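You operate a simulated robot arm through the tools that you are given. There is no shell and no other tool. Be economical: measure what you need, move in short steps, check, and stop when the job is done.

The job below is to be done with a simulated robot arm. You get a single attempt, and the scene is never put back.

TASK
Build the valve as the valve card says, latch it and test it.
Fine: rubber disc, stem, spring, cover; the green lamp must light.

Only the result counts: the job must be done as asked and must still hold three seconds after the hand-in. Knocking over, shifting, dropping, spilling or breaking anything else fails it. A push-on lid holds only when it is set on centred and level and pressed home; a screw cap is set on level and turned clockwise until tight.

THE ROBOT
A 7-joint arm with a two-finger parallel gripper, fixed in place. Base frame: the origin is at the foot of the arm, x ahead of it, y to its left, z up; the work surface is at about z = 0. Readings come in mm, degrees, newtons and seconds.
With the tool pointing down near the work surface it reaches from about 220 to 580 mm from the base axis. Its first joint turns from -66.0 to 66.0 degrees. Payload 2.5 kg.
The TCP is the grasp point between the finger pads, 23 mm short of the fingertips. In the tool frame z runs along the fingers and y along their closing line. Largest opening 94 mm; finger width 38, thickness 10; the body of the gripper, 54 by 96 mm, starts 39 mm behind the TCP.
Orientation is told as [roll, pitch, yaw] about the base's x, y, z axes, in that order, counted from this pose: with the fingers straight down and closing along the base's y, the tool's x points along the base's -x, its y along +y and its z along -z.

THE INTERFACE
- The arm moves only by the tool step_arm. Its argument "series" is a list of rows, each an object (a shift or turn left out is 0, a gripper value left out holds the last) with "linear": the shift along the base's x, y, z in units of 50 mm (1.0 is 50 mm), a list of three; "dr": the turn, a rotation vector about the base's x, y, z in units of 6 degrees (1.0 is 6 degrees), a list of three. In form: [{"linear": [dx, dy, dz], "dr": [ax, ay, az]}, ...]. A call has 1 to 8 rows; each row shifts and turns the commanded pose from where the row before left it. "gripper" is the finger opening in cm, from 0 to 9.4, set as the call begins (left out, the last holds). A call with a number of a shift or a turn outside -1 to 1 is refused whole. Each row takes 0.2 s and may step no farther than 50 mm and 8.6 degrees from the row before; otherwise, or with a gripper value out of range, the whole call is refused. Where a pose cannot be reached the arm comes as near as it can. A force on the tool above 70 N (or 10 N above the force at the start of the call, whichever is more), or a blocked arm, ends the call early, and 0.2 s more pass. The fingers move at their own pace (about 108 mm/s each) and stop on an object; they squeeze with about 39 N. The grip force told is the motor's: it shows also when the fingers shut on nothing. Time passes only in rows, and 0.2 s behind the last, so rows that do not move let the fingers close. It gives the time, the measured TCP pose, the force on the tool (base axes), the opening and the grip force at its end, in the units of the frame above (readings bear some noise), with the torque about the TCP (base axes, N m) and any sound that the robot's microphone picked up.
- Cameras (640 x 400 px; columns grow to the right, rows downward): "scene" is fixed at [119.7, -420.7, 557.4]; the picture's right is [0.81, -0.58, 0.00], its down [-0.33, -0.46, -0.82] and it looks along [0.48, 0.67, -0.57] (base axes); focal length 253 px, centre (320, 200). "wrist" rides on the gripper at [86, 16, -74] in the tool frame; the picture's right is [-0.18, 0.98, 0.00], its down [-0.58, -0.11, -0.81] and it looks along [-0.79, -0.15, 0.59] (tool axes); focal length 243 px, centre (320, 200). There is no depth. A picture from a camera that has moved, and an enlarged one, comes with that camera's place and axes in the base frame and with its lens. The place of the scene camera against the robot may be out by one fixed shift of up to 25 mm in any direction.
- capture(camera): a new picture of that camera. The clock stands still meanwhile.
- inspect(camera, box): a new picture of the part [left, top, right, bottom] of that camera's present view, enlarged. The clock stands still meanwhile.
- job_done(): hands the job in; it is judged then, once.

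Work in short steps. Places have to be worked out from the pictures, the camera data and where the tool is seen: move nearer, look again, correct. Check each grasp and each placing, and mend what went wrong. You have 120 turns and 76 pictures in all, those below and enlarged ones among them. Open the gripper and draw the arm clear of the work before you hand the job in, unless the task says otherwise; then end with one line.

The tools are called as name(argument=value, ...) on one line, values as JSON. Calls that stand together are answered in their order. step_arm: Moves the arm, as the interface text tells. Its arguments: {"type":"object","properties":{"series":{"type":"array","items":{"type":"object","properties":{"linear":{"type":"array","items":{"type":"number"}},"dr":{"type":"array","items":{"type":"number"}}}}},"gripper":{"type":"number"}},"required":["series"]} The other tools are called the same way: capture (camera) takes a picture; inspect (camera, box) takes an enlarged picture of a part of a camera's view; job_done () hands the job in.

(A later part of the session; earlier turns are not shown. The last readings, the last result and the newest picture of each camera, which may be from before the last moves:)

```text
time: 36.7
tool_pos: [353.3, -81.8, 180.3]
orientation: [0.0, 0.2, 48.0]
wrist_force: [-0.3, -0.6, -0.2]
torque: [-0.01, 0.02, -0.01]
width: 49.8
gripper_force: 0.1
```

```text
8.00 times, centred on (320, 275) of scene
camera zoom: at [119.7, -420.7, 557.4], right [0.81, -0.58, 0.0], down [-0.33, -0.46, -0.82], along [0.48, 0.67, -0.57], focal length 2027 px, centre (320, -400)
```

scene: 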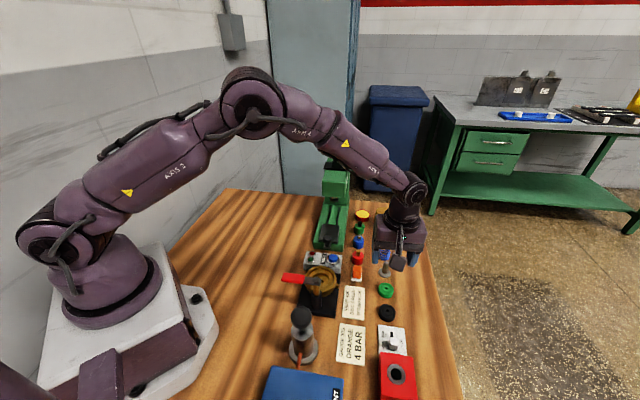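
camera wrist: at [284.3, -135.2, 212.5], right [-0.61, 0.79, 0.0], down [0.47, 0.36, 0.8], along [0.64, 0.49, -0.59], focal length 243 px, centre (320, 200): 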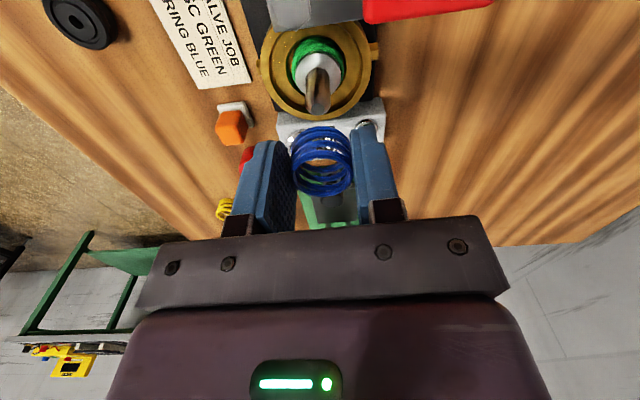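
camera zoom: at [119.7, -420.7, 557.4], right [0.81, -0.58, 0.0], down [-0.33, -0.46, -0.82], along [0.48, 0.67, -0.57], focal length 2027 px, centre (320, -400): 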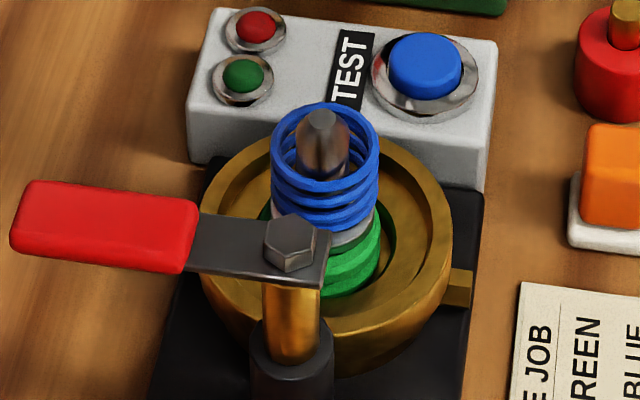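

The stack is right. The cover sits at about (664, -6), ~50 mm tall and ~57 mm wide, beyond the vertical reach. I'll grasp it with the tool tilted forward, so I first move up, yaw to 15°, then tilt 25°.

step_arm(series=[{"linear": [0.69, 0.1, 0.2], "dr": [0, 0, -0.917]}, {"linear": [0.69, 0.1, 0.2], "dr": [0, 0, -0.917]}, {"linear": [0.69, 0.1, 0.2], "dr": [0, 0, -0.917]}, {"linear": [0.69, 0.1, 0.2], "dr": [0, 0, -0.917]}, {"linear": [0.69, 0.1, 0.2], "dr": [0, 0, -0.917]}, {"linear": [0.69, 0.1, 0], "dr": [0, 0, -0.917]}], gripper=8.0)

step_arm(series=[{"linear": [0.2, 0.05, -0.1], "dr": [0.216, -0.806, 0]}, {"linear": [0.2, 0.05, -0.1], "dr": [0.216, -0.806, 0]}, {"linear": [0.2, 0.05, -0.1], "dr": [0.216, -0.806, 0]}, {"linear": [0.2, 0.05, -0.1], "dr": [0.216, -0.806, 0]}, {"linear": [0.2, 0.05, -0.1], "dr": [0.216, -0.806, 0]}, {"linear": [0, 0, 0]}])

capture(camera="wrist")

capture(camera="scene")

```text
time: 38.1
tool_pos: [562.7, -51.6, 230.3]
orientation: [0.2, 0.3, 14.9]
wrist_force: [0.2, 0.2, 0.2]
torque: [-0.02, 0.0, 0.01]
width: 80.1
gripper_force: 0.0
```

```text
time: 39.5
tool_pos: [611.3, -40.5, 204.9]
orientation: [0.1, -24.9, 15.0]
wrist_force: [-0.2, 0.1, 0.0]
torque: [0.0, 0.0, 0.0]
width: 79.8
gripper_force: 0.0
```

```text
37 pictures are left
camera wrist: at [500.7, -53.8, 235.6], right [-0.09, 0.99, 0.08], down [0.21, -0.06, 0.98], along [0.97, 0.11, -0.2], focal length 243 px, centre (320, 200)
```

wrist: 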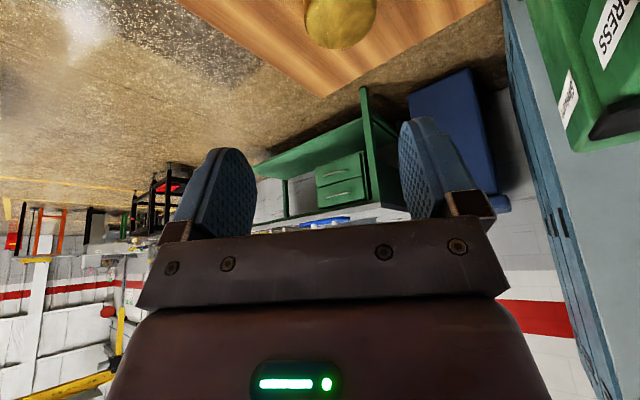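

```text
36 pictures are left
```

scene: 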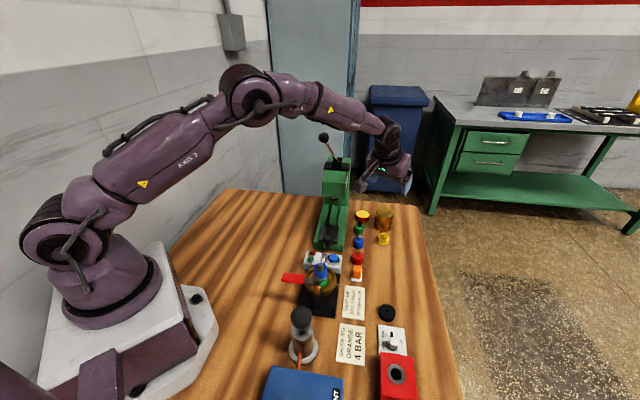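

Cover confirmed at (664, -6), ~58 mm wide. The tilted pose was reached exactly, so I move over the cover and start down.

step_arm(series=[{"linear": [0.5, 0.33, -0.3]}, {"linear": [0.5, 0.33, -0.6]}, {"linear": [0, 0, -0.6]}, {"linear": [0, 0, 0]}])

capture(camera="wrist")

inspect(camera="scene", box=[320, 160, 440, 260])

```text
time: 40.5
tool_pos: [660.9, -7.2, 129.3]
orientation: [0.2, -24.9, 15.0]
wrist_force: [-0.2, 0.3, 0.0]
torque: [0.01, 0.0, 0.04]
width: 80.1
gripper_force: 0.0
```

```text
35 pictures are left
camera wrist: at [550.5, -21.2, 159.6], right [-0.09, 0.99, 0.08], down [0.21, -0.06, 0.98], along [0.97, 0.11, -0.2], focal length 243 px, centre (320, 200)
```

wrist: 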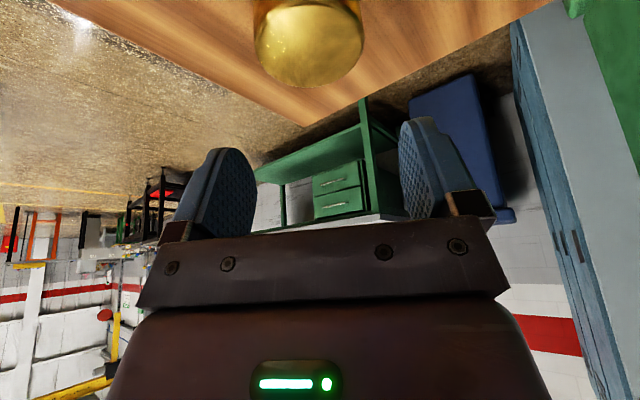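

```text
4.00 times, centred on (380, 210) of scene
camera zoom: at [119.8, -420.7, 557.4], right [0.81, -0.58, 0.0], down [-0.33, -0.46, -0.82], along [0.48, 0.67, -0.57], focal length 1014 px, centre (80, 160)
```

zoom: 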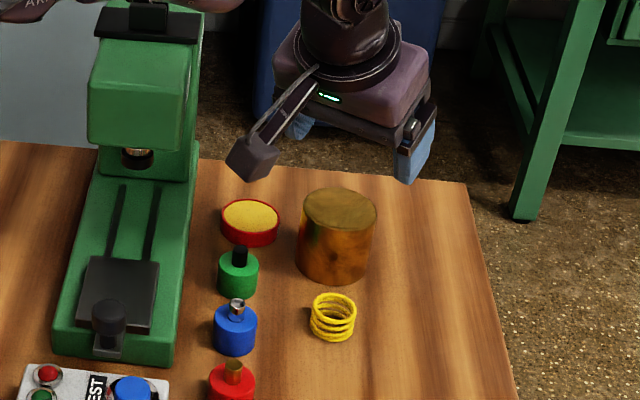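

The cover (centre ≈(664, -6), top z≈53, ~60 mm wide) is laterally centred between the fingers. I descend to TCP z≈45.

step_arm(series=[{"linear": [0.03, 0, -0.5]}, {"linear": [0, 0, -0.5]}, {"linear": [0, 0, -0.3]}, {"linear": [0, 0, 0]}])

capture(camera="wrist")

inspect(camera="scene", box=[320, 170, 440, 270])

```text
time: 41.5
tool_pos: [663.1, -7.6, 65.1]
orientation: [0.1, -24.9, 15.0]
wrist_force: [0.3, -1.0, 0.1]
torque: [0.02, -0.04, 0.02]
width: 80.3
gripper_force: 0.1
```

```text
33 pictures are left
camera wrist: at [552.3, -21.2, 95.0], right [-0.09, 0.99, 0.08], down [0.21, -0.06, 0.98], along [0.97, 0.11, -0.2], focal length 243 px, centre (320, 200)
```

wrist: 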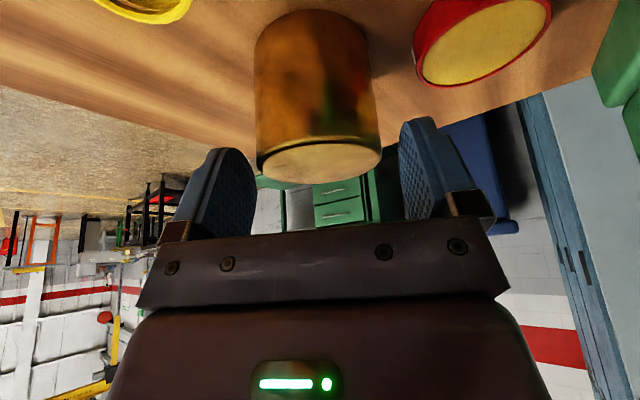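

```text
4.00 times, centred on (380, 220) of scene
camera zoom: at [119.7, -420.7, 557.4], right [0.81, -0.58, 0.0], down [-0.33, -0.46, -0.82], along [0.48, 0.67, -0.57], focal length 1014 px, centre (80, 120)
```

zoom: 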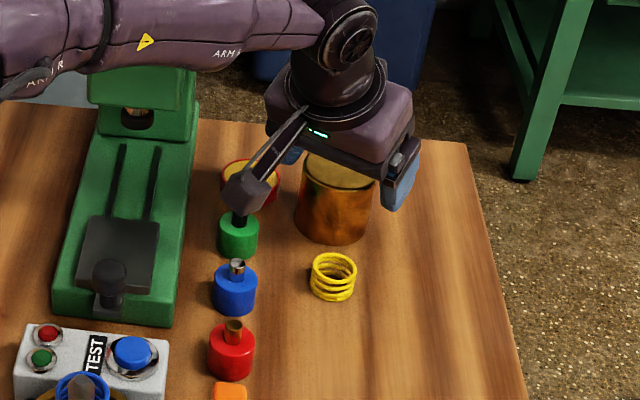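

The cover is centred between the fingers. Before going down the last 15 mm I check the forearm's clearance from the press.

inspect(camera="scene", box=[260, 90, 420, 220])

```text
3.08 times, centred on (340, 155) of scene
camera zoom: at [119.7, -420.7, 557.4], right [0.81, -0.58, 0.0], down [-0.33, -0.46, -0.82], along [0.48, 0.67, -0.57], focal length 780 px, centre (258, 338)
```

zoom: 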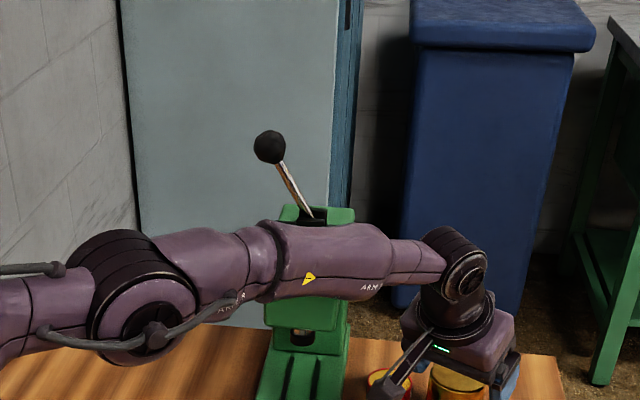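

The forearm passes beside the press head without lateral motion planned, so I lower 14 mm and grip.

step_arm(series=[{"linear": [0, 0, -0.14]}, {"linear": [0, 0, -0.14]}, {"linear": [0, 0, 0]}])

step_arm(series=[{"linear": [0, 0, 0]}, {"linear": [0, 0, 0]}, {"linear": [0, 0, 0]}], gripper=5.0)

capture(camera="wrist")

```text
time: 42.3
tool_pos: [659.8, -7.7, 51.4]
orientation: [0.1, -25.0, 15.1]
wrist_force: [-0.7, 0.5, -0.2]
torque: [-0.01, -0.01, 0.0]
width: 79.8
gripper_force: 0.1
out of reach, approached as far as the arm can: row 2
```

```text
time: 43.1
tool_pos: [660.6, -7.4, 50.7]
orientation: [0.1, -24.8, 15.0]
wrist_force: [0.5, 0.6, 1.0]
torque: [0.0, -0.06, 0.05]
width: 57.6
gripper_force: 39.2
```

```text
30 pictures are left
camera wrist: at [549.7, -21.1, 82.2], right [-0.09, 0.99, 0.08], down [0.21, -0.06, 0.98], along [0.97, 0.11, -0.2], focal length 243 px, centre (320, 200)
```

wrist: 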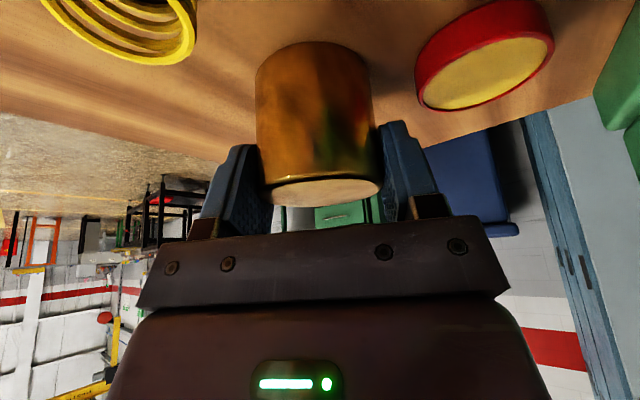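

Cover gripped at 57.6 mm. I lift it straight up, then back away clear of the press.

step_arm(series=[{"linear": [0, 0, 0.4]}, {"linear": [0, 0, 0.6]}, {"linear": [-0.1, 0, 0.8]}, {"linear": [-0.5, -0.3, 0.5]}, {"linear": [-0.8, -0.4, 0.2]}, {"linear": [-0.8, -0.3, 0.2]}, {"linear": [0, 0, 0]}])

capture(camera="scene")

```text
time: 44.7
tool_pos: [549.5, -58.1, 185.6]
orientation: [0.1, -24.9, 14.9]
wrist_force: [-0.5, 0.4, -2.0]
torque: [-0.01, 0.0, 0.01]
width: 57.5
gripper_force: 39.1
```

```text
29 pictures are left
```

scene: 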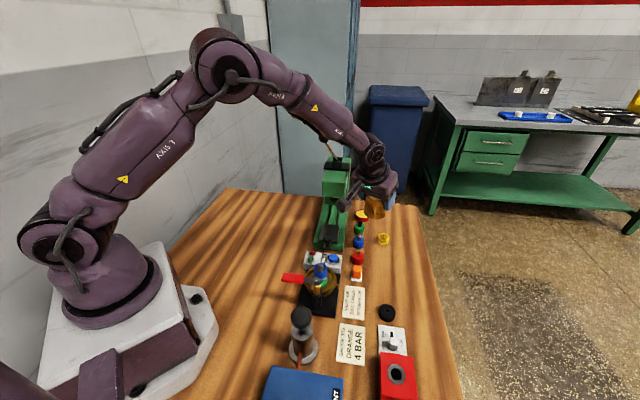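

Grasp holds. I carry it around over the fixture to the free table area on the left, near (375, 100).

step_arm(series=[{"linear": [-0.95, 0, 0.1]}, {"linear": [-0.95, 0, 0.1]}, {"linear": [-0.95, 0, 0.1]}, {"linear": [-0.3, 0.9, 0]}, {"linear": [-0.3, 0.9, 0]}, {"linear": [-0.1, 0.9, 0]}, {"linear": [0, 0.5, 0]}, {"linear": [0, 0, 0]}])

capture(camera="scene")

capture(camera="wrist")

```text
time: 46.5
tool_pos: [372.9, 102.9, 201.6]
orientation: [0.1, -24.9, 15.0]
wrist_force: [-0.5, 0.0, -2.0]
torque: [0.04, 0.02, -0.04]
width: 57.4
gripper_force: 39.2
```

```text
28 pictures are left
```

scene: 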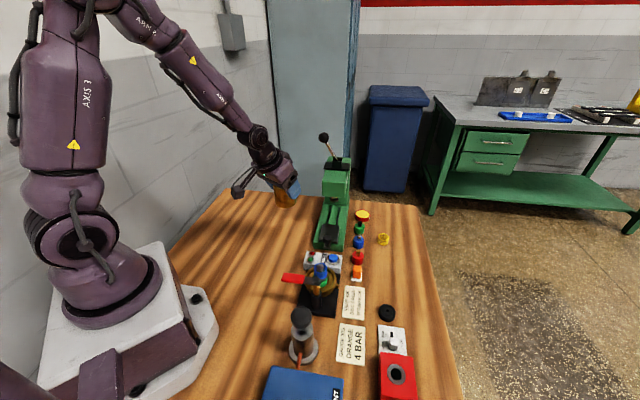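

```text
27 pictures are left
camera wrist: at [261.3, 89.4, 232.3], right [-0.09, 0.99, 0.08], down [0.21, -0.06, 0.98], along [0.97, 0.11, -0.2], focal length 243 px, centre (320, 200)
```

wrist: 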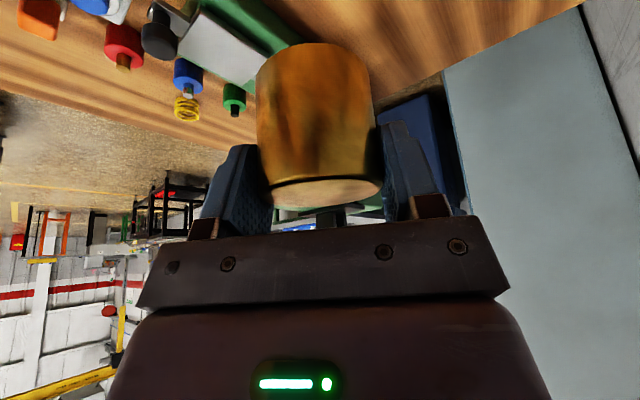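

The spot below is bare table. I descend to just above the surface.

step_arm(series=[{"linear": [0, 0, -0.9]}, {"linear": [0, 0, -0.9]}, {"linear": [0, 0, -0.7]}, {"linear": [0, 0, -0.4]}, {"linear": [0, 0, 0]}])

step_arm(series=[{"linear": [0, 0, -0.04]}, {"linear": [0, 0, 0]}])

step_arm(series=[{"linear": [0, 0, -0.04]}, {"linear": [0, 0, 0]}])

```text
time: 47.7
tool_pos: [372.2, 103.9, 56.7]
orientation: [0.1, -24.8, 15.0]
wrist_force: [-0.2, 0.2, -1.7]
torque: [-0.03, 0.0, 0.02]
width: 57.6
gripper_force: 39.1
```

```text
time: 48.3
tool_pos: [372.5, 102.8, 53.6]
orientation: [0.1, -24.9, 14.9]
wrist_force: [0.9, 0.2, -1.5]
torque: [0.02, -0.01, -0.05]
width: 57.9
gripper_force: 38.6
```

```text
time: 48.9
tool_pos: [373.4, 103.2, 52.7]
orientation: [0.1, -24.9, 15.0]
wrist_force: [-1.0, 0.4, -1.3]
torque: [0.02, 0.02, 0.0]
width: 57.6
gripper_force: 38.7
```

step_arm(series=[{"linear": [0, 0, -0.03]}, {"linear": [0, 0, 0]}])

step_arm(series=[{"linear": [0, 0, -0.02]}, {"linear": [0, 0, 0]}])

```text
time: 49.5
tool_pos: [372.3, 103.8, 50.9]
orientation: [0.0, -25.0, 15.0]
wrist_force: [-11.2, -2.2, 24.8]
torque: [-0.21, 0.44, 0.04]
width: 57.7
gripper_force: 39.3
```

```text
time: 50.1
tool_pos: [372.7, 103.8, 51.0]
orientation: [0.1, -25.1, 15.0]
wrist_force: [-9.3, -2.4, 27.9]
torque: [-0.06, -0.08, 0.04]
width: 58.0
gripper_force: 38.7
```

The cover is on the table. I release, rise, and straighten the tool to vertical.

step_arm(series=[{"linear": [0, 0, 0]}, {"linear": [0, 0, 0]}, {"linear": [0, 0, 0.5]}, {"linear": [0, 0, 0.9]}, {"linear": [0, 0, 0.6]}], gripper=8.0)

step_arm(series=[{"dr": [-0.216, 0.806, 0]}, {"dr": [-0.216, 0.806, 0]}, {"dr": [-0.216, 0.806, 0]}, {"dr": [-0.216, 0.806, 0]}, {"dr": [-0.216, 0.806, 0]}, {"linear": [0, 0, 0]}])

step_arm(series=[{"dr": [0, 0, 1]}, {"dr": [0, 0, 1]}, {"dr": [0, 0, 1]}, {"dr": [0, 0, 1]}, {"dr": [0, 0, 1]}, {"dr": [0, 0, 0.5]}, {"linear": [0, 0, 0]}])

capture(camera="wrist")

```text
time: 51.3
tool_pos: [372.8, 104.5, 151.4]
orientation: [0.1, -24.9, 15.1]
wrist_force: [-0.4, -0.4, -0.4]
torque: [-0.03, -0.01, 0.01]
width: 80.1
gripper_force: 0.1
```

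```text
time: 52.7
tool_pos: [371.3, 103.8, 150.3]
orientation: [0.1, 0.3, 15.0]
wrist_force: [0.6, 0.5, 0.1]
torque: [-0.01, -0.01, 0.0]
width: 79.8
gripper_force: 0.0
```

```text
time: 54.3
tool_pos: [371.5, 104.0, 149.8]
orientation: [0.1, 0.1, 48.2]
wrist_force: [-0.3, 0.4, -0.5]
torque: [0.0, 0.0, 0.02]
width: 79.9
gripper_force: 0.0
```

```text
26 pictures are left
camera wrist: at [302.2, 49.0, 224.0], right [-0.61, 0.79, 0.0], down [0.47, 0.36, 0.8], along [0.64, 0.49, -0.59], focal length 243 px, centre (320, 200)
```

wrist: 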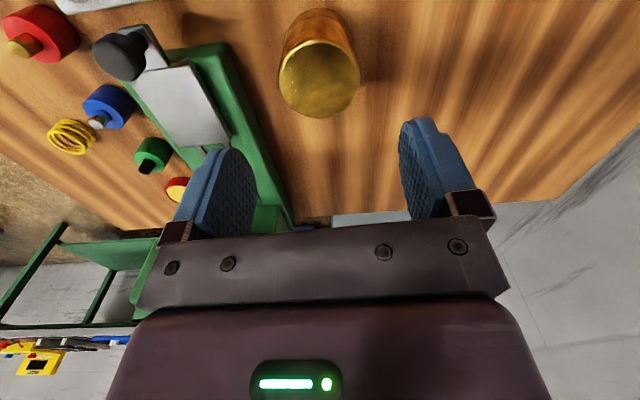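

The cover is directly below, nearly centred. I descend and grip it vertically with TCP at z≈42.

step_arm(series=[{"linear": [0.024, 0.018, -0.5]}, {"linear": [0, 0, -0.7]}, {"linear": [0, 0, -0.6]}, {"linear": [0, 0, -0.36]}, {"linear": [0, 0, 0]}])

step_arm(series=[{"linear": [0, 0, 0]}, {"linear": [0, 0, 0]}, {"linear": [0, 0, 0]}], gripper=5.0)

capture(camera="wrist")

```text
time: 55.5
tool_pos: [372.6, 105.0, 40.3]
orientation: [0.0, 0.2, 48.0]
wrist_force: [-0.1, -0.4, 0.3]
torque: [-0.05, 0.01, 0.02]
width: 80.0
gripper_force: 0.1
```

```text
time: 56.3
tool_pos: [373.7, 104.2, 42.0]
orientation: [0.0, 0.3, 48.0]
wrist_force: [0.9, 0.7, -0.4]
torque: [0.01, 0.0, -0.04]
width: 57.8
gripper_force: 39.3
```

```text
25 pictures are left
camera wrist: at [303.1, 50.2, 115.9], right [-0.61, 0.79, 0.0], down [0.47, 0.36, 0.8], along [0.64, 0.49, -0.59], focal length 243 px, centre (320, 200)
```

wrist: 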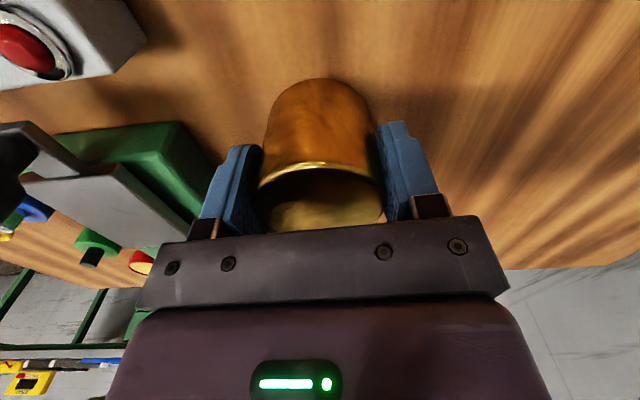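

Gripped at 57.8 mm and on axis. From the rim measurements I place the body centre at about (353.5, -83.5); I carry the cover there.

step_arm(series=[{"linear": [0, 0, 0.8]}, {"linear": [0, 0, 1]}, {"linear": [0, 0, 1]}, {"linear": [-0.097, -0.938, 0]}, {"linear": [-0.097, -0.938, 0]}, {"linear": [-0.097, -0.938, 0]}, {"linear": [-0.097, -0.938, 0]}, {"linear": [0, 0, 0]}])

capture(camera="wrist")

```text
time: 58.1
tool_pos: [355.2, -84.0, 181.4]
orientation: [0.1, 0.2, 48.1]
wrist_force: [0.8, 0.7, -2.4]
torque: [0.01, 0.05, 0.0]
width: 57.6
gripper_force: 38.5
```

```text
24 pictures are left
camera wrist: at [284.3, -139.3, 255.8], right [-0.61, 0.79, 0.0], down [0.47, 0.36, 0.8], along [0.64, 0.49, -0.59], focal length 243 px, centre (320, 200)
```

wrist: 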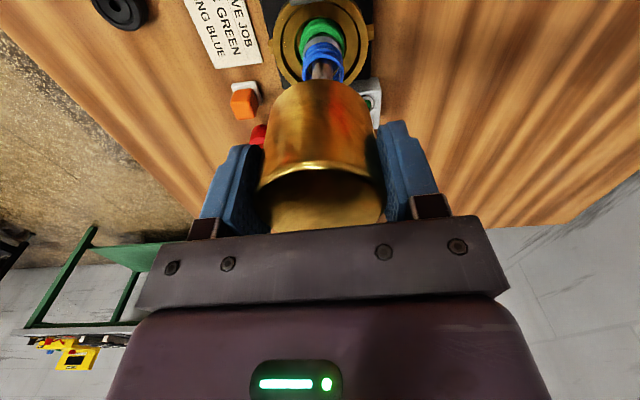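

The body lies laterally in line (rim centre at column ≈321). I descend until the cover is just above the stem and check from the scene camera.

step_arm(series=[{"linear": [0, 0, -0.6]}, {"linear": [0, 0, -0.4]}, {"linear": [0, 0, 0]}])

inspect(camera="scene", box=[290, 235, 360, 295])

```text
time: 58.9
tool_pos: [354.2, -85.0, 132.1]
orientation: [0.1, 0.1, 48.0]
wrist_force: [0.3, -0.4, -2.0]
torque: [0.0, -0.03, 0.01]
width: 57.5
gripper_force: 38.9
```

```text
6.67 times, centred on (325, 265) of scene
camera zoom: at [119.8, -420.7, 557.4], right [0.81, -0.58, 0.0], down [-0.33, -0.46, -0.82], along [0.48, 0.67, -0.57], focal length 1689 px, centre (287, -233)
```

zoom: 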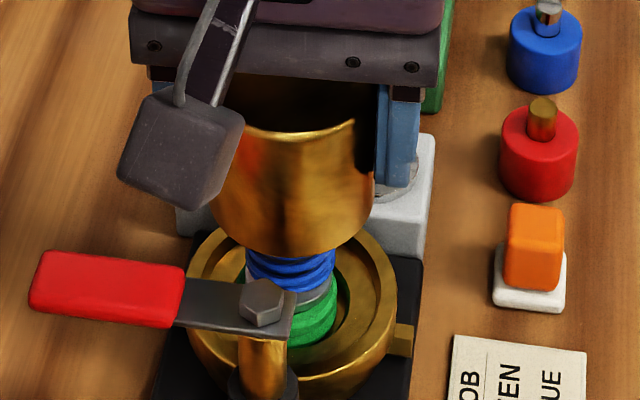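

Cover and body are aligned in this view too. I lower it gently.

step_arm(series=[{"linear": [0, 0, -0.2]}, {"linear": [0, 0, -0.2]}, {"linear": [0, 0, -0.1]}, {"linear": [0, 0, 0]}])

step_arm(series=[{"linear": [0, 0, -0.1]}, {"linear": [0, 0, -0.06]}, {"linear": [0, 0, 0]}])

step_arm(series=[{"linear": [0, 0, -0.06]}, {"linear": [0, 0, -0.06]}, {"linear": [0, 0, 0]}])

```text
time: 59.9
tool_pos: [353.5, -82.9, 107.1]
orientation: [0.0, 0.2, 48.0]
wrist_force: [-0.1, 0.7, -1.6]
torque: [-0.02, 0.03, 0.0]
width: 57.5
gripper_force: 39.2
```

```text
time: 60.7
tool_pos: [353.4, -85.1, 98.8]
orientation: [0.1, 0.2, 48.0]
wrist_force: [-0.8, 0.0, -2.2]
torque: [0.01, -0.02, -0.01]
width: 57.4
gripper_force: 39.1
```

```text
time: 61.5
tool_pos: [353.3, -83.7, 92.3]
orientation: [0.1, 0.2, 48.0]
wrist_force: [-0.1, 0.4, -1.7]
torque: [0.02, 0.04, 0.02]
width: 57.5
gripper_force: 38.8
```

No contact yet (cover bottom ≈50). I continue in 3 mm steps.

step_arm(series=[{"linear": [0, 0, -0.06]}, {"linear": [0, 0, 0]}])

step_arm(series=[{"linear": [0, 0, -0.06]}, {"linear": [0, 0, 0]}])

step_arm(series=[{"linear": [0, 0, -0.06]}, {"linear": [0, 0, 0]}])

step_arm(series=[{"linear": [0, 0, -0.04]}, {"linear": [0, 0, 0]}])

```text
time: 62.1
tool_pos: [353.6, -83.8, 89.6]
orientation: [0.0, 0.2, 48.0]
wrist_force: [0.0, 0.5, -1.7]
torque: [0.0, 0.01, -0.02]
width: 57.5
gripper_force: 38.6
```

```text
time: 62.7
tool_pos: [353.5, -83.4, 88.2]
orientation: [0.1, 0.2, 48.1]
wrist_force: [-0.3, 0.6, -2.2]
torque: [-0.01, -0.01, -0.01]
width: 57.7
gripper_force: 39.2
```

```text
time: 63.3
tool_pos: [354.0, -85.0, 83.8]
orientation: [0.1, 0.2, 48.0]
wrist_force: [0.0, 0.8, -1.2]
torque: [-0.03, -0.02, -0.01]
width: 57.5
gripper_force: 39.3
```

```text
time: 63.9
tool_pos: [353.9, -82.8, 82.3]
orientation: [0.1, 0.2, 48.1]
wrist_force: [0.5, 0.0, -2.5]
torque: [-0.01, 0.0, -0.01]
width: 57.7
gripper_force: 39.4
```

step_arm(series=[{"linear": [0, 0, -0.04]}, {"linear": [0, 0, 0]}])

step_arm(series=[{"linear": [0, 0, -0.04]}, {"linear": [0, 0, 0]}])

step_arm(series=[{"linear": [0, 0, -0.03]}, {"linear": [0, 0, 0]}])

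inspect(camera="scene", box=[290, 250, 350, 300])

```text
time: 64.5
tool_pos: [353.0, -84.3, 79.3]
orientation: [0.1, 0.2, 48.0]
wrist_force: [-0.3, 0.3, -2.1]
torque: [0.02, 0.01, 0.0]
width: 57.8
gripper_force: 38.4
```

```text
time: 65.1
tool_pos: [353.4, -83.5, 78.8]
orientation: [0.2, 0.2, 48.0]
wrist_force: [-0.3, 0.4, -1.7]
torque: [0.0, 0.0, 0.03]
width: 57.6
gripper_force: 39.5
```

```text
time: 65.7
tool_pos: [352.9, -84.3, 76.4]
orientation: [0.1, 0.2, 48.0]
wrist_force: [0.7, 0.1, -2.5]
torque: [-0.02, -0.03, 0.01]
width: 57.6
gripper_force: 39.2
```

```text
8.00 times, centred on (320, 275) of scene
camera zoom: at [119.8, -420.7, 557.4], right [0.81, -0.58, 0.0], down [-0.33, -0.46, -0.82], along [0.48, 0.67, -0.57], focal length 2027 px, centre (320, -400)
```

zoom: 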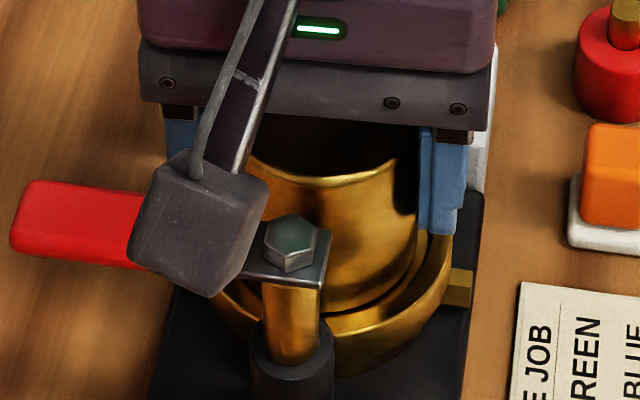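

The cover has entered the recess cleanly. I continue down to contact.

step_arm(series=[{"linear": [0, 0, -0.03]}, {"linear": [0, 0, 0]}])

step_arm(series=[{"linear": [0, 0, -0.03]}, {"linear": [0, 0, 0]}])

step_arm(series=[{"linear": [0, 0, -0.03]}, {"linear": [0, 0, 0]}])

```text
time: 66.3
tool_pos: [353.4, -83.4, 76.4]
orientation: [0.0, 0.1, 48.1]
wrist_force: [-5.1, 2.3, 14.2]
torque: [-0.11, -0.1, -0.06]
width: 57.5
gripper_force: 39.1
```

```text
time: 66.9
tool_pos: [354.3, -83.4, 73.9]
orientation: [-0.1, 0.1, 47.9]
wrist_force: [-7.0, 2.0, 29.5]
torque: [0.06, 0.09, 0.21]
width: 58.1
gripper_force: 39.0
```

```text
time: 67.5
tool_pos: [354.6, -84.0, 72.1]
orientation: [0.1, 0.1, 48.0]
wrist_force: [-5.0, 2.0, 29.3]
torque: [0.08, 0.13, 0.19]
width: 57.9
gripper_force: 39.2
```

Contact at cover bottom ≈34 mm; now the grip slips at ~29 N. I release, rise and look at how it sits.

step_arm(series=[{"linear": [0, 0, 0]}, {"linear": [0, 0, 0]}, {"linear": [0, 0, 0.6]}, {"linear": [0, 0, 1]}, {"linear": [0, 0, 0.6]}], gripper=7.5)

inspect(camera="wrist", box=[240, 0, 400, 110])

inspect(camera="scene", box=[290, 250, 350, 300])

```text
time: 68.7
tool_pos: [355.1, -85.1, 182.0]
orientation: [0.1, 0.2, 48.0]
wrist_force: [-0.5, -0.5, 0.1]
torque: [0.04, 0.02, 0.03]
width: 75.0
gripper_force: 0.0
```

```text
3.64 times, centred on (320, 55) of wrist
camera zoom: at [284.2, -138.2, 256.2], right [-0.61, 0.79, 0.0], down [0.47, 0.36, 0.8], along [0.64, 0.49, -0.59], focal length 882 px, centre (320, 727)
```

zoom: 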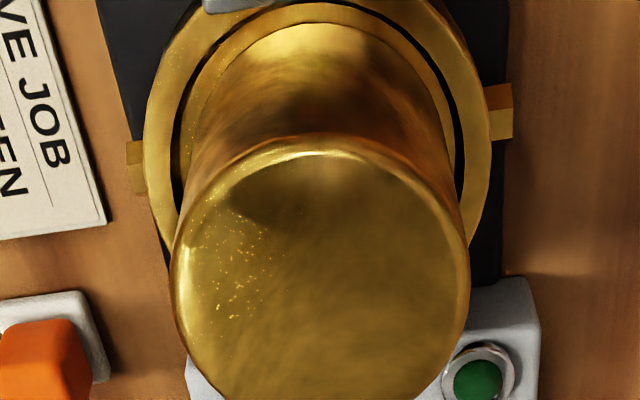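

```text
8.00 times, centred on (320, 275) of scene
camera zoom: at [119.7, -420.7, 557.4], right [0.81, -0.58, 0.0], down [-0.33, -0.46, -0.82], along [0.48, 0.67, -0.57], focal length 2027 px, centre (320, -400)
```

zoom: 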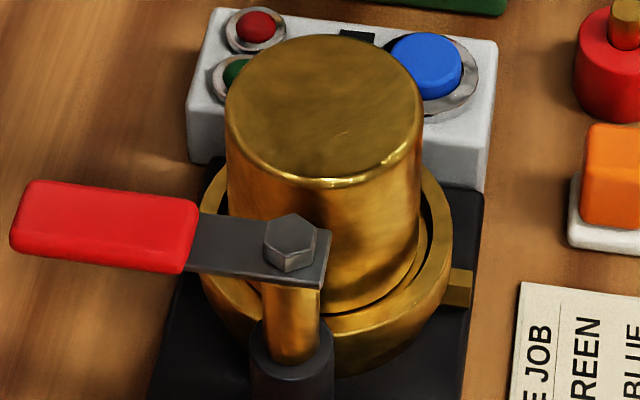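

The cover is centred and level, top at z≈86. I close the fingers and press lightly on its centre to see if it still compresses.

step_arm(series=[{"linear": [-0.02, 0, -0.5]}, {"linear": [0, 0, -0.5]}, {"linear": [0, 0, -0.3]}, {"linear": [0, 0, 0]}], gripper=0)

step_arm(series=[{"linear": [0, 0, -0.06]}, {"linear": [0, 0, 0]}])

step_arm(series=[{"linear": [0, 0, -0.04]}, {"linear": [0, 0, 0]}])

step_arm(series=[{"linear": [0, 0, -0.03]}, {"linear": [0, 0, 0]}])

```text
time: 69.7
tool_pos: [352.7, -83.2, 116.5]
orientation: [0.0, 0.2, 47.9]
wrist_force: [0.3, -0.6, 0.4]
torque: [-0.03, 0.01, 0.03]
width: 0.0
gripper_force: 38.8
```

```text
time: 70.3
tool_pos: [353.1, -82.7, 114.7]
orientation: [0.0, 0.2, 48.0]
wrist_force: [-9.5, 1.9, 27.2]
torque: [0.16, 0.1, 0.08]
width: 0.3
gripper_force: 38.9
```

```text
time: 70.8
tool_pos: [352.9, -83.4, 114.9]
orientation: [-0.1, 0.2, 48.2]
wrist_force: [-3.8, 0.7, 9.1]
torque: [0.1, 0.02, 0.05]
width: 0.0
gripper_force: 39.3
stopped in row 2: the force on the tool passed its limit at 73 N (the readings are from after the stop); the commanded pose is now the measured one
```

```text
time: 71.4
tool_pos: [352.7, -83.3, 114.4]
orientation: [-0.1, 0.4, 48.2]
wrist_force: [-21.2, 4.7, 58.6]
torque: [0.32, 0.29, 0.12]
width: 0.0
gripper_force: 38.5
```

It's stiff, so the cover rests on something solid at top z≈91. I want a side view of the cover and latch before swinging it, so I back off toward the base with yaw 0.

step_arm(series=[{"linear": [0, 0, 0.8], "dr": [0, 0, -1]}, {"linear": [0, 0, 0.8], "dr": [0, 0, -1]}, {"linear": [-0.6, 0, 0.1], "dr": [0, 0, -1]}, {"linear": [-0.6, 0, 0], "dr": [0, 0, -1]}, {"linear": [-0.6, 0, 0], "dr": [0, 0, -1]}, {"linear": [-0.5, 0, 0], "dr": [0, 0, -1]}, {"linear": [0, 0, 0], "dr": [0, 0, -1]}, {"linear": [0, 0, 0], "dr": [0, 0, -1]}])

inspect(camera="wrist", box=[200, 0, 440, 150])

```text
time: 73.2
tool_pos: [238.5, -82.8, 199.4]
orientation: [0.0, 0.2, -0.2]
wrist_force: [-1.0, 0.5, 0.0]
torque: [-0.01, -0.01, -0.02]
width: 0.2
gripper_force: 39.3
```

```text
2.67 times, centred on (320, 75) of wrist
camera zoom: at [151.6, -68.3, 272.7], right [0.19, 0.98, 0.0], down [0.58, -0.11, 0.8], along [0.79, -0.15, -0.59], focal length 647 px, centre (320, 533)
```

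zoom: 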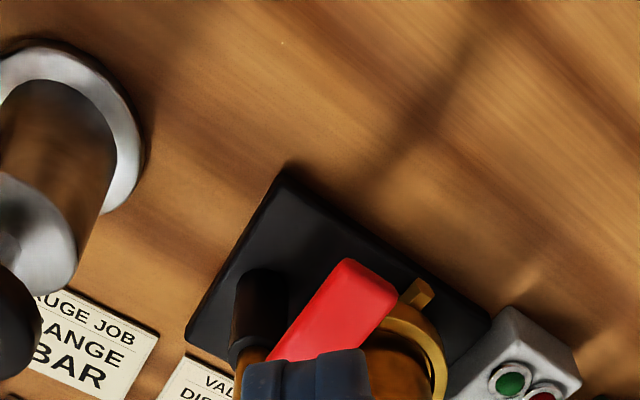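

The closed fingers block the view. I open them and take the full frame.

step_arm(series=[{"linear": [0, 0.3, 0]}, {"linear": [0, 0, 0]}, {"linear": [0, 0, 0]}], gripper=9.4)

inspect(camera="wrist", box=[200, 70, 440, 220])

```text
time: 74.0
tool_pos: [237.4, -68.9, 198.4]
orientation: [0.1, 0.2, 0.0]
wrist_force: [0.4, 0.5, 0.5]
torque: [-0.03, 0.02, 0.0]
width: 94.3
gripper_force: 0.1
```

```text
2.67 times, centred on (320, 145) of wrist
camera zoom: at [151.6, -53.6, 272.5], right [0.18, 0.98, 0.0], down [0.58, -0.11, 0.8], along [0.79, -0.15, -0.59], focal length 647 px, centre (320, 347)
```

zoom: 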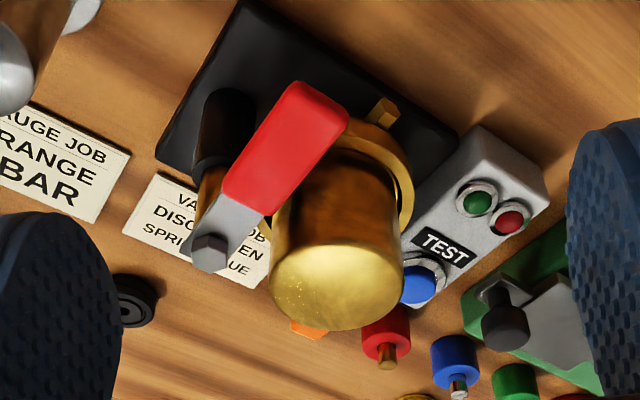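

The top centre (354, -83.5) matches the body, so the cover is upright. The latch pivots at (312, -125) with the handle tip at (262, -72), z≈100; it must swing ~90° clockwise over the cover. I close the fingers and place them behind the handle.

step_arm(series=[{"linear": [0, -0.4, 0]}, {"linear": [0, -0.47, -0.3]}, {"linear": [0, 0, -0.7]}, {"linear": [0, 0, -0.58]}, {"linear": [0, 0, 0]}], gripper=0)

inspect(camera="scene", box=[260, 240, 360, 320])

```text
time: 75.2
tool_pos: [237.8, -112.2, 119.1]
orientation: [0.0, 0.2, 0.0]
wrist_force: [0.2, -0.1, -0.1]
torque: [-0.02, -0.02, 0.0]
width: 0.0
gripper_force: 39.2
```

```text
5.00 times, centred on (310, 280) of scene
camera zoom: at [119.7, -420.7, 557.4], right [0.81, -0.58, 0.0], down [-0.33, -0.46, -0.82], along [0.48, 0.67, -0.57], focal length 1267 px, centre (370, -200)
```

zoom: 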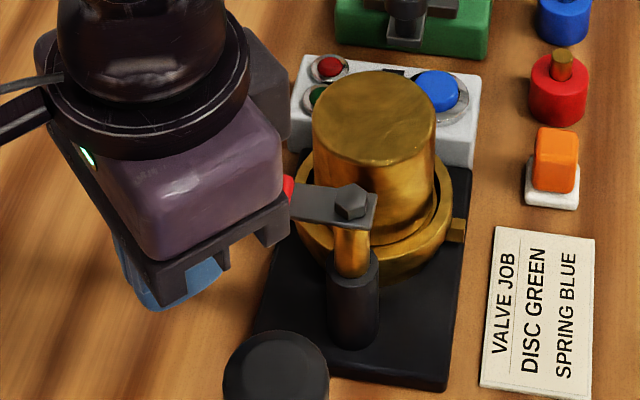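

The fingers are behind the handle at tip z≈96. I begin pushing along the arc.

step_arm(series=[{"linear": [0.2, 0.1, 0]}, {"linear": [0.14, 0.24, 0]}, {"linear": [0, 0, 0]}])

step_arm(series=[{"linear": [0.15, 0.25, 0]}, {"linear": [0, 0, 0]}])

inspect(camera="scene", box=[260, 240, 360, 320])

```text
time: 76.0
tool_pos: [254.0, -94.3, 118.7]
orientation: [0.0, 0.2, 0.0]
wrist_force: [-0.4, -1.9, -0.2]
torque: [-0.04, -0.02, -0.01]
width: 0.0
gripper_force: 39.4
```

```text
time: 76.6
tool_pos: [263.4, -83.2, 119.5]
orientation: [0.0, 0.2, 0.0]
wrist_force: [0.7, -0.7, 0.0]
torque: [0.01, 0.0, -0.04]
width: 0.0
gripper_force: 39.2
```

```text
5.00 times, centred on (310, 280) of scene
camera zoom: at [119.8, -420.7, 557.4], right [0.81, -0.58, 0.0], down [-0.33, -0.46, -0.82], along [0.48, 0.67, -0.57], focal length 1267 px, centre (370, -200)
```

zoom: 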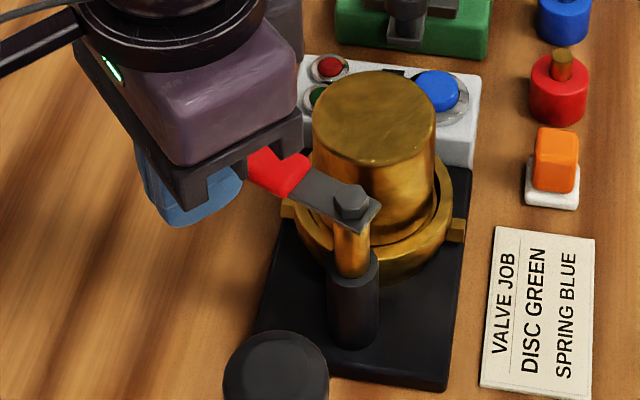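

The latch swings freely. I continue along the arc.

step_arm(series=[{"linear": [0.19, 0.16, 0]}, {"linear": [0.2, 0.15, 0]}, {"linear": [0, 0, 0]}])

inspect(camera="scene", box=[260, 240, 360, 320])

```text
time: 77.4
tool_pos: [282.7, -67.8, 119.3]
orientation: [0.0, 0.3, 0.1]
wrist_force: [0.3, 0.2, -0.1]
torque: [0.01, 0.0, 0.01]
width: 0.0
gripper_force: 38.8
```

```text
5.00 times, centred on (310, 280) of scene
camera zoom: at [119.8, -420.7, 557.4], right [0.81, -0.58, 0.0], down [-0.33, -0.46, -0.82], along [0.48, 0.67, -0.57], focal length 1267 px, centre (370, -200)
```

zoom: 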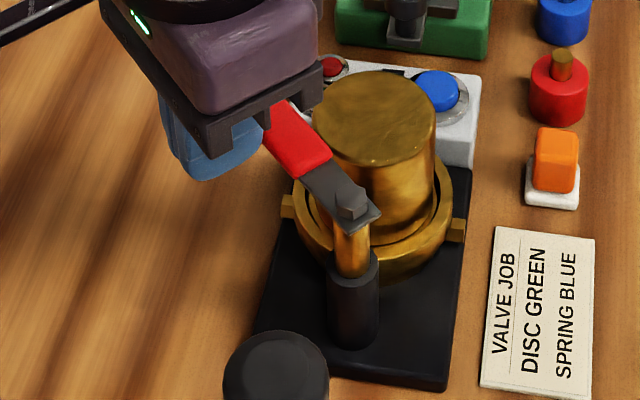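

The handle is about to pass over the cover edge, so I take smaller steps and watch the force.

step_arm(series=[{"linear": [0.16, 0.06, 0]}, {"linear": [0, 0, 0]}])

step_arm(series=[{"linear": [0.16, 0.04, 0]}, {"linear": [0, 0, 0]}])

inspect(camera="scene", box=[270, 230, 370, 310])

```text
time: 78.0
tool_pos: [290.4, -63.8, 119.8]
orientation: [0.0, 0.1, 0.0]
wrist_force: [0.6, -1.0, 0.0]
torque: [-0.02, -0.03, -0.01]
width: 0.0
gripper_force: 39.2
```

```text
time: 78.6
tool_pos: [298.7, -61.7, 119.5]
orientation: [0.0, 0.2, 0.0]
wrist_force: [-0.3, -0.3, -0.6]
torque: [-0.02, 0.01, -0.03]
width: 0.0
gripper_force: 38.7
```

```text
5.00 times, centred on (320, 270) of scene
camera zoom: at [119.7, -420.7, 557.4], right [0.81, -0.58, 0.0], down [-0.33, -0.46, -0.82], along [0.48, 0.67, -0.57], focal length 1267 px, centre (320, -150)
```

zoom: 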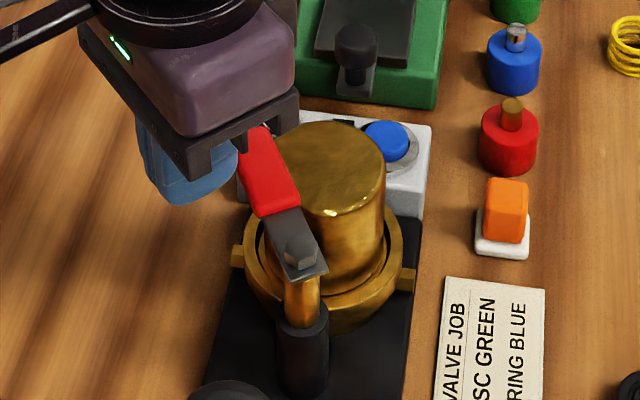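

The handle passes over the cover without resistance. I go on towards the 45° position.

step_arm(series=[{"linear": [0.17, 0.02, 0]}, {"linear": [0.16, 0, 0]}, {"linear": [0, 0, 0]}])

step_arm(series=[{"linear": [0.16, -0.03, 0]}, {"linear": [0, 0, 0]}])

inspect(camera="scene", box=[270, 230, 370, 310])

```text
time: 79.4
tool_pos: [314.9, -59.8, 119.5]
orientation: [0.0, 0.2, 0.0]
wrist_force: [0.0, -0.1, 0.5]
torque: [-0.04, 0.03, -0.02]
width: 0.2
gripper_force: 39.1
```

```text
time: 80.0
tool_pos: [322.9, -62.0, 119.5]
orientation: [0.0, 0.2, 0.1]
wrist_force: [0.3, 0.2, -0.2]
torque: [0.02, 0.0, 0.02]
width: 0.0
gripper_force: 39.0
```

```text
5.00 times, centred on (320, 270) of scene
camera zoom: at [119.7, -420.7, 557.4], right [0.81, -0.58, 0.0], down [-0.33, -0.46, -0.82], along [0.48, 0.67, -0.57], focal length 1267 px, centre (320, -150)
```

zoom: 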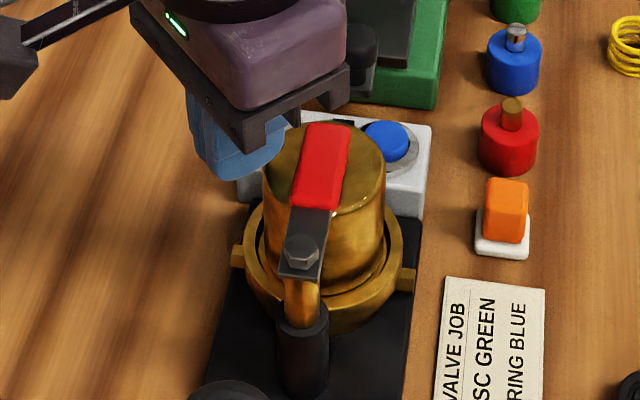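

Nearly over the centre, still free. I push a little more to find the stop.

step_arm(series=[{"linear": [0.12, -0.04, 0]}, {"linear": [0, 0, 0]}])

step_arm(series=[{"linear": [0.08, -0.04, 0]}, {"linear": [0, 0, 0]}])

inspect(camera="scene", box=[280, 240, 360, 300])

```text
time: 80.6
tool_pos: [329.4, -64.5, 120.1]
orientation: [0.1, 0.2, 0.0]
wrist_force: [1.1, 0.3, 0.6]
torque: [0.01, -0.01, 0.0]
width: 0.3
gripper_force: 38.8
```

```text
time: 81.2
tool_pos: [331.3, -65.5, 119.4]
orientation: [0.1, 0.5, 0.1]
wrist_force: [-11.3, 8.1, 7.0]
torque: [0.05, 0.06, 0.06]
width: 0.0
gripper_force: 39.3
```

```text
6.67 times, centred on (320, 270) of scene
camera zoom: at [119.7, -420.7, 557.4], right [0.81, -0.58, 0.0], down [-0.33, -0.46, -0.82], along [0.48, 0.67, -0.57], focal length 1689 px, centre (320, -267)
```

zoom: 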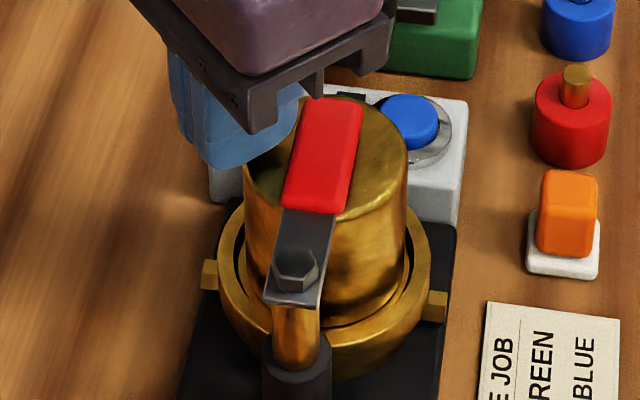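

Resistance of ~14 N against the push appears. I push a touch more to see whether it is the stop or a detent.

step_arm(series=[{"linear": [0.04, -0.03, 0]}, {"linear": [0, 0, 0]}])

step_arm(series=[{"linear": [0.04, -0.03, 0]}, {"linear": [0, 0, 0]}])

```text
time: 81.8
tool_pos: [331.4, -66.4, 118.4]
orientation: [0.3, 0.8, 0.2]
wrist_force: [-21.1, 21.5, 7.5]
torque: [0.26, 0.2, 0.19]
width: 0.2
gripper_force: 38.5
```

```text
time: 82.4
tool_pos: [331.9, -67.2, 119.2]
orientation: [0.4, 1.1, 0.3]
wrist_force: [-26.7, 32.8, 10.8]
torque: [0.36, 0.21, 0.32]
width: 0.0
gripper_force: 39.6
```

That's a hard stop at ~45°, directly over the cover. I back off, then press lightly down on the handle above the cover to see whether it clamps further.

step_arm(series=[{"linear": [-0.2, 0.2, 0]}, {"linear": [0, 0, 0.5]}, {"linear": [0, 0, 0.3]}, {"linear": [0.5, -0.5, 0]}, {"linear": [0.1, -0.1, 0]}, {"linear": [0, 0, 0]}])

step_arm(series=[{"linear": [0, 0, -0.3]}, {"linear": [0, 0, -0.1]}, {"linear": [0, 0, 0]}])

step_arm(series=[{"linear": [0, 0, -0.06]}, {"linear": [0, 0, 0]}])

step_arm(series=[{"linear": [0, 0, -0.06]}, {"linear": [0, 0, 0]}])

```text
time: 83.8
tool_pos: [355.4, -89.4, 157.9]
orientation: [0.0, 0.2, 0.0]
wrist_force: [-0.1, 0.0, 1.2]
torque: [0.0, 0.03, 0.0]
width: 0.1
gripper_force: 39.2
```

```text
time: 84.6
tool_pos: [356.0, -89.6, 138.3]
orientation: [-0.1, 0.3, 0.0]
wrist_force: [0.3, -0.5, 0.0]
torque: [-0.02, 0.0, 0.01]
width: 0.1
gripper_force: 38.9
```

```text
time: 85.2
tool_pos: [356.4, -87.7, 136.2]
orientation: [0.0, 0.2, 0.0]
wrist_force: [-0.4, -0.5, -0.9]
torque: [0.01, -0.02, 0.03]
width: 0.0
gripper_force: 39.1
```

```text
time: 85.8
tool_pos: [356.6, -88.7, 132.8]
orientation: [0.0, 0.2, 0.0]
wrist_force: [-0.9, -0.2, -0.5]
torque: [0.01, -0.02, 0.0]
width: 0.0
gripper_force: 39.2
```

step_arm(series=[{"linear": [0, 0, -0.06]}, {"linear": [0, 0, 0]}])

step_arm(series=[{"linear": [0, 0, -0.04]}, {"linear": [0, 0, 0]}])

step_arm(series=[{"linear": [0, 0, -0.04]}, {"linear": [0, 0, 0]}])

```text
time: 86.4
tool_pos: [357.1, -89.9, 128.8]
orientation: [0.0, 0.2, 0.0]
wrist_force: [-0.5, -0.7, -0.5]
torque: [-0.02, -0.03, 0.02]
width: 0.0
gripper_force: 38.9
```

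```text
time: 87.0
tool_pos: [355.9, -89.1, 127.3]
orientation: [0.0, 0.2, 0.0]
wrist_force: [-0.6, 0.2, -0.3]
torque: [0.01, -0.01, -0.01]
width: 0.1
gripper_force: 38.7
```

```text
time: 87.6
tool_pos: [356.4, -89.1, 126.5]
orientation: [0.0, 0.3, -0.1]
wrist_force: [-1.5, -0.2, 4.6]
torque: [0.0, -0.01, 0.02]
width: 0.0
gripper_force: 38.7
```

step_arm(series=[{"linear": [0, 0, -0.02]}, {"linear": [0, 0, 0]}])

step_arm(series=[{"linear": [0, 0, -0.01]}, {"linear": [0, 0, 0]}])

```text
time: 88.2
tool_pos: [357.0, -89.2, 125.3]
orientation: [0.0, 0.3, -0.1]
wrist_force: [-13.1, 1.3, 33.2]
torque: [0.11, 0.03, -0.15]
width: 0.0
gripper_force: 39.0
```

```text
time: 88.8
tool_pos: [356.7, -89.4, 126.7]
orientation: [0.0, 0.1, 0.0]
wrist_force: [-19.7, 1.0, 50.0]
torque: [0.21, 0.16, -0.17]
width: 0.0
gripper_force: 38.9
```

It's solid — the latch is closed over the cover (handle top z≈103). Next I rise and hover over the blue TEST button at about (415, -50).

step_arm(series=[{"linear": [0, 0, 0.5]}, {"linear": [0, 0, 0.4]}, {"linear": [0.58, 0.39, 0]}, {"linear": [0.59, 0.38, 0]}, {"linear": [0, 0, -0.5]}, {"linear": [0, 0, 0]}])

capture(camera="wrist")

inspect(camera="scene", box=[280, 220, 380, 300])

```text
time: 90.2
tool_pos: [414.5, -51.0, 144.9]
orientation: [0.0, 0.3, 0.1]
wrist_force: [-0.2, 0.2, 0.0]
torque: [-0.02, 0.0, 0.0]
width: 0.0
gripper_force: 39.1
```

```text
11 pictures are left
camera wrist: at [328.2, -35.6, 219.0], right [0.18, 0.98, 0.0], down [0.58, -0.11, 0.8], along [0.79, -0.15, -0.59], focal length 243 px, centre (320, 200)
```

wrist: 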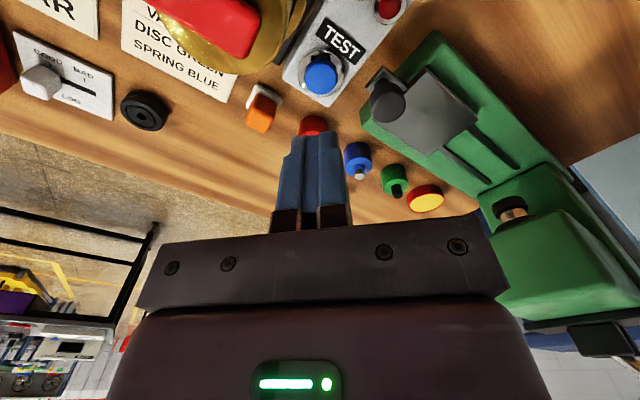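

```text
5.00 times, centred on (330, 260) of scene
camera zoom: at [119.8, -420.7, 557.4], right [0.81, -0.58, 0.0], down [-0.33, -0.46, -0.82], along [0.48, 0.67, -0.57], focal length 1267 px, centre (270, -100)
```

zoom: 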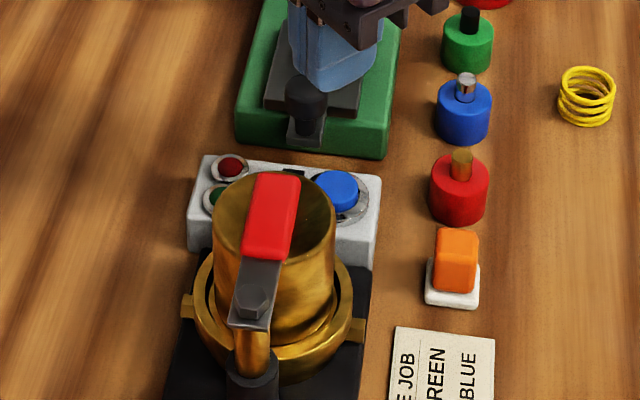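

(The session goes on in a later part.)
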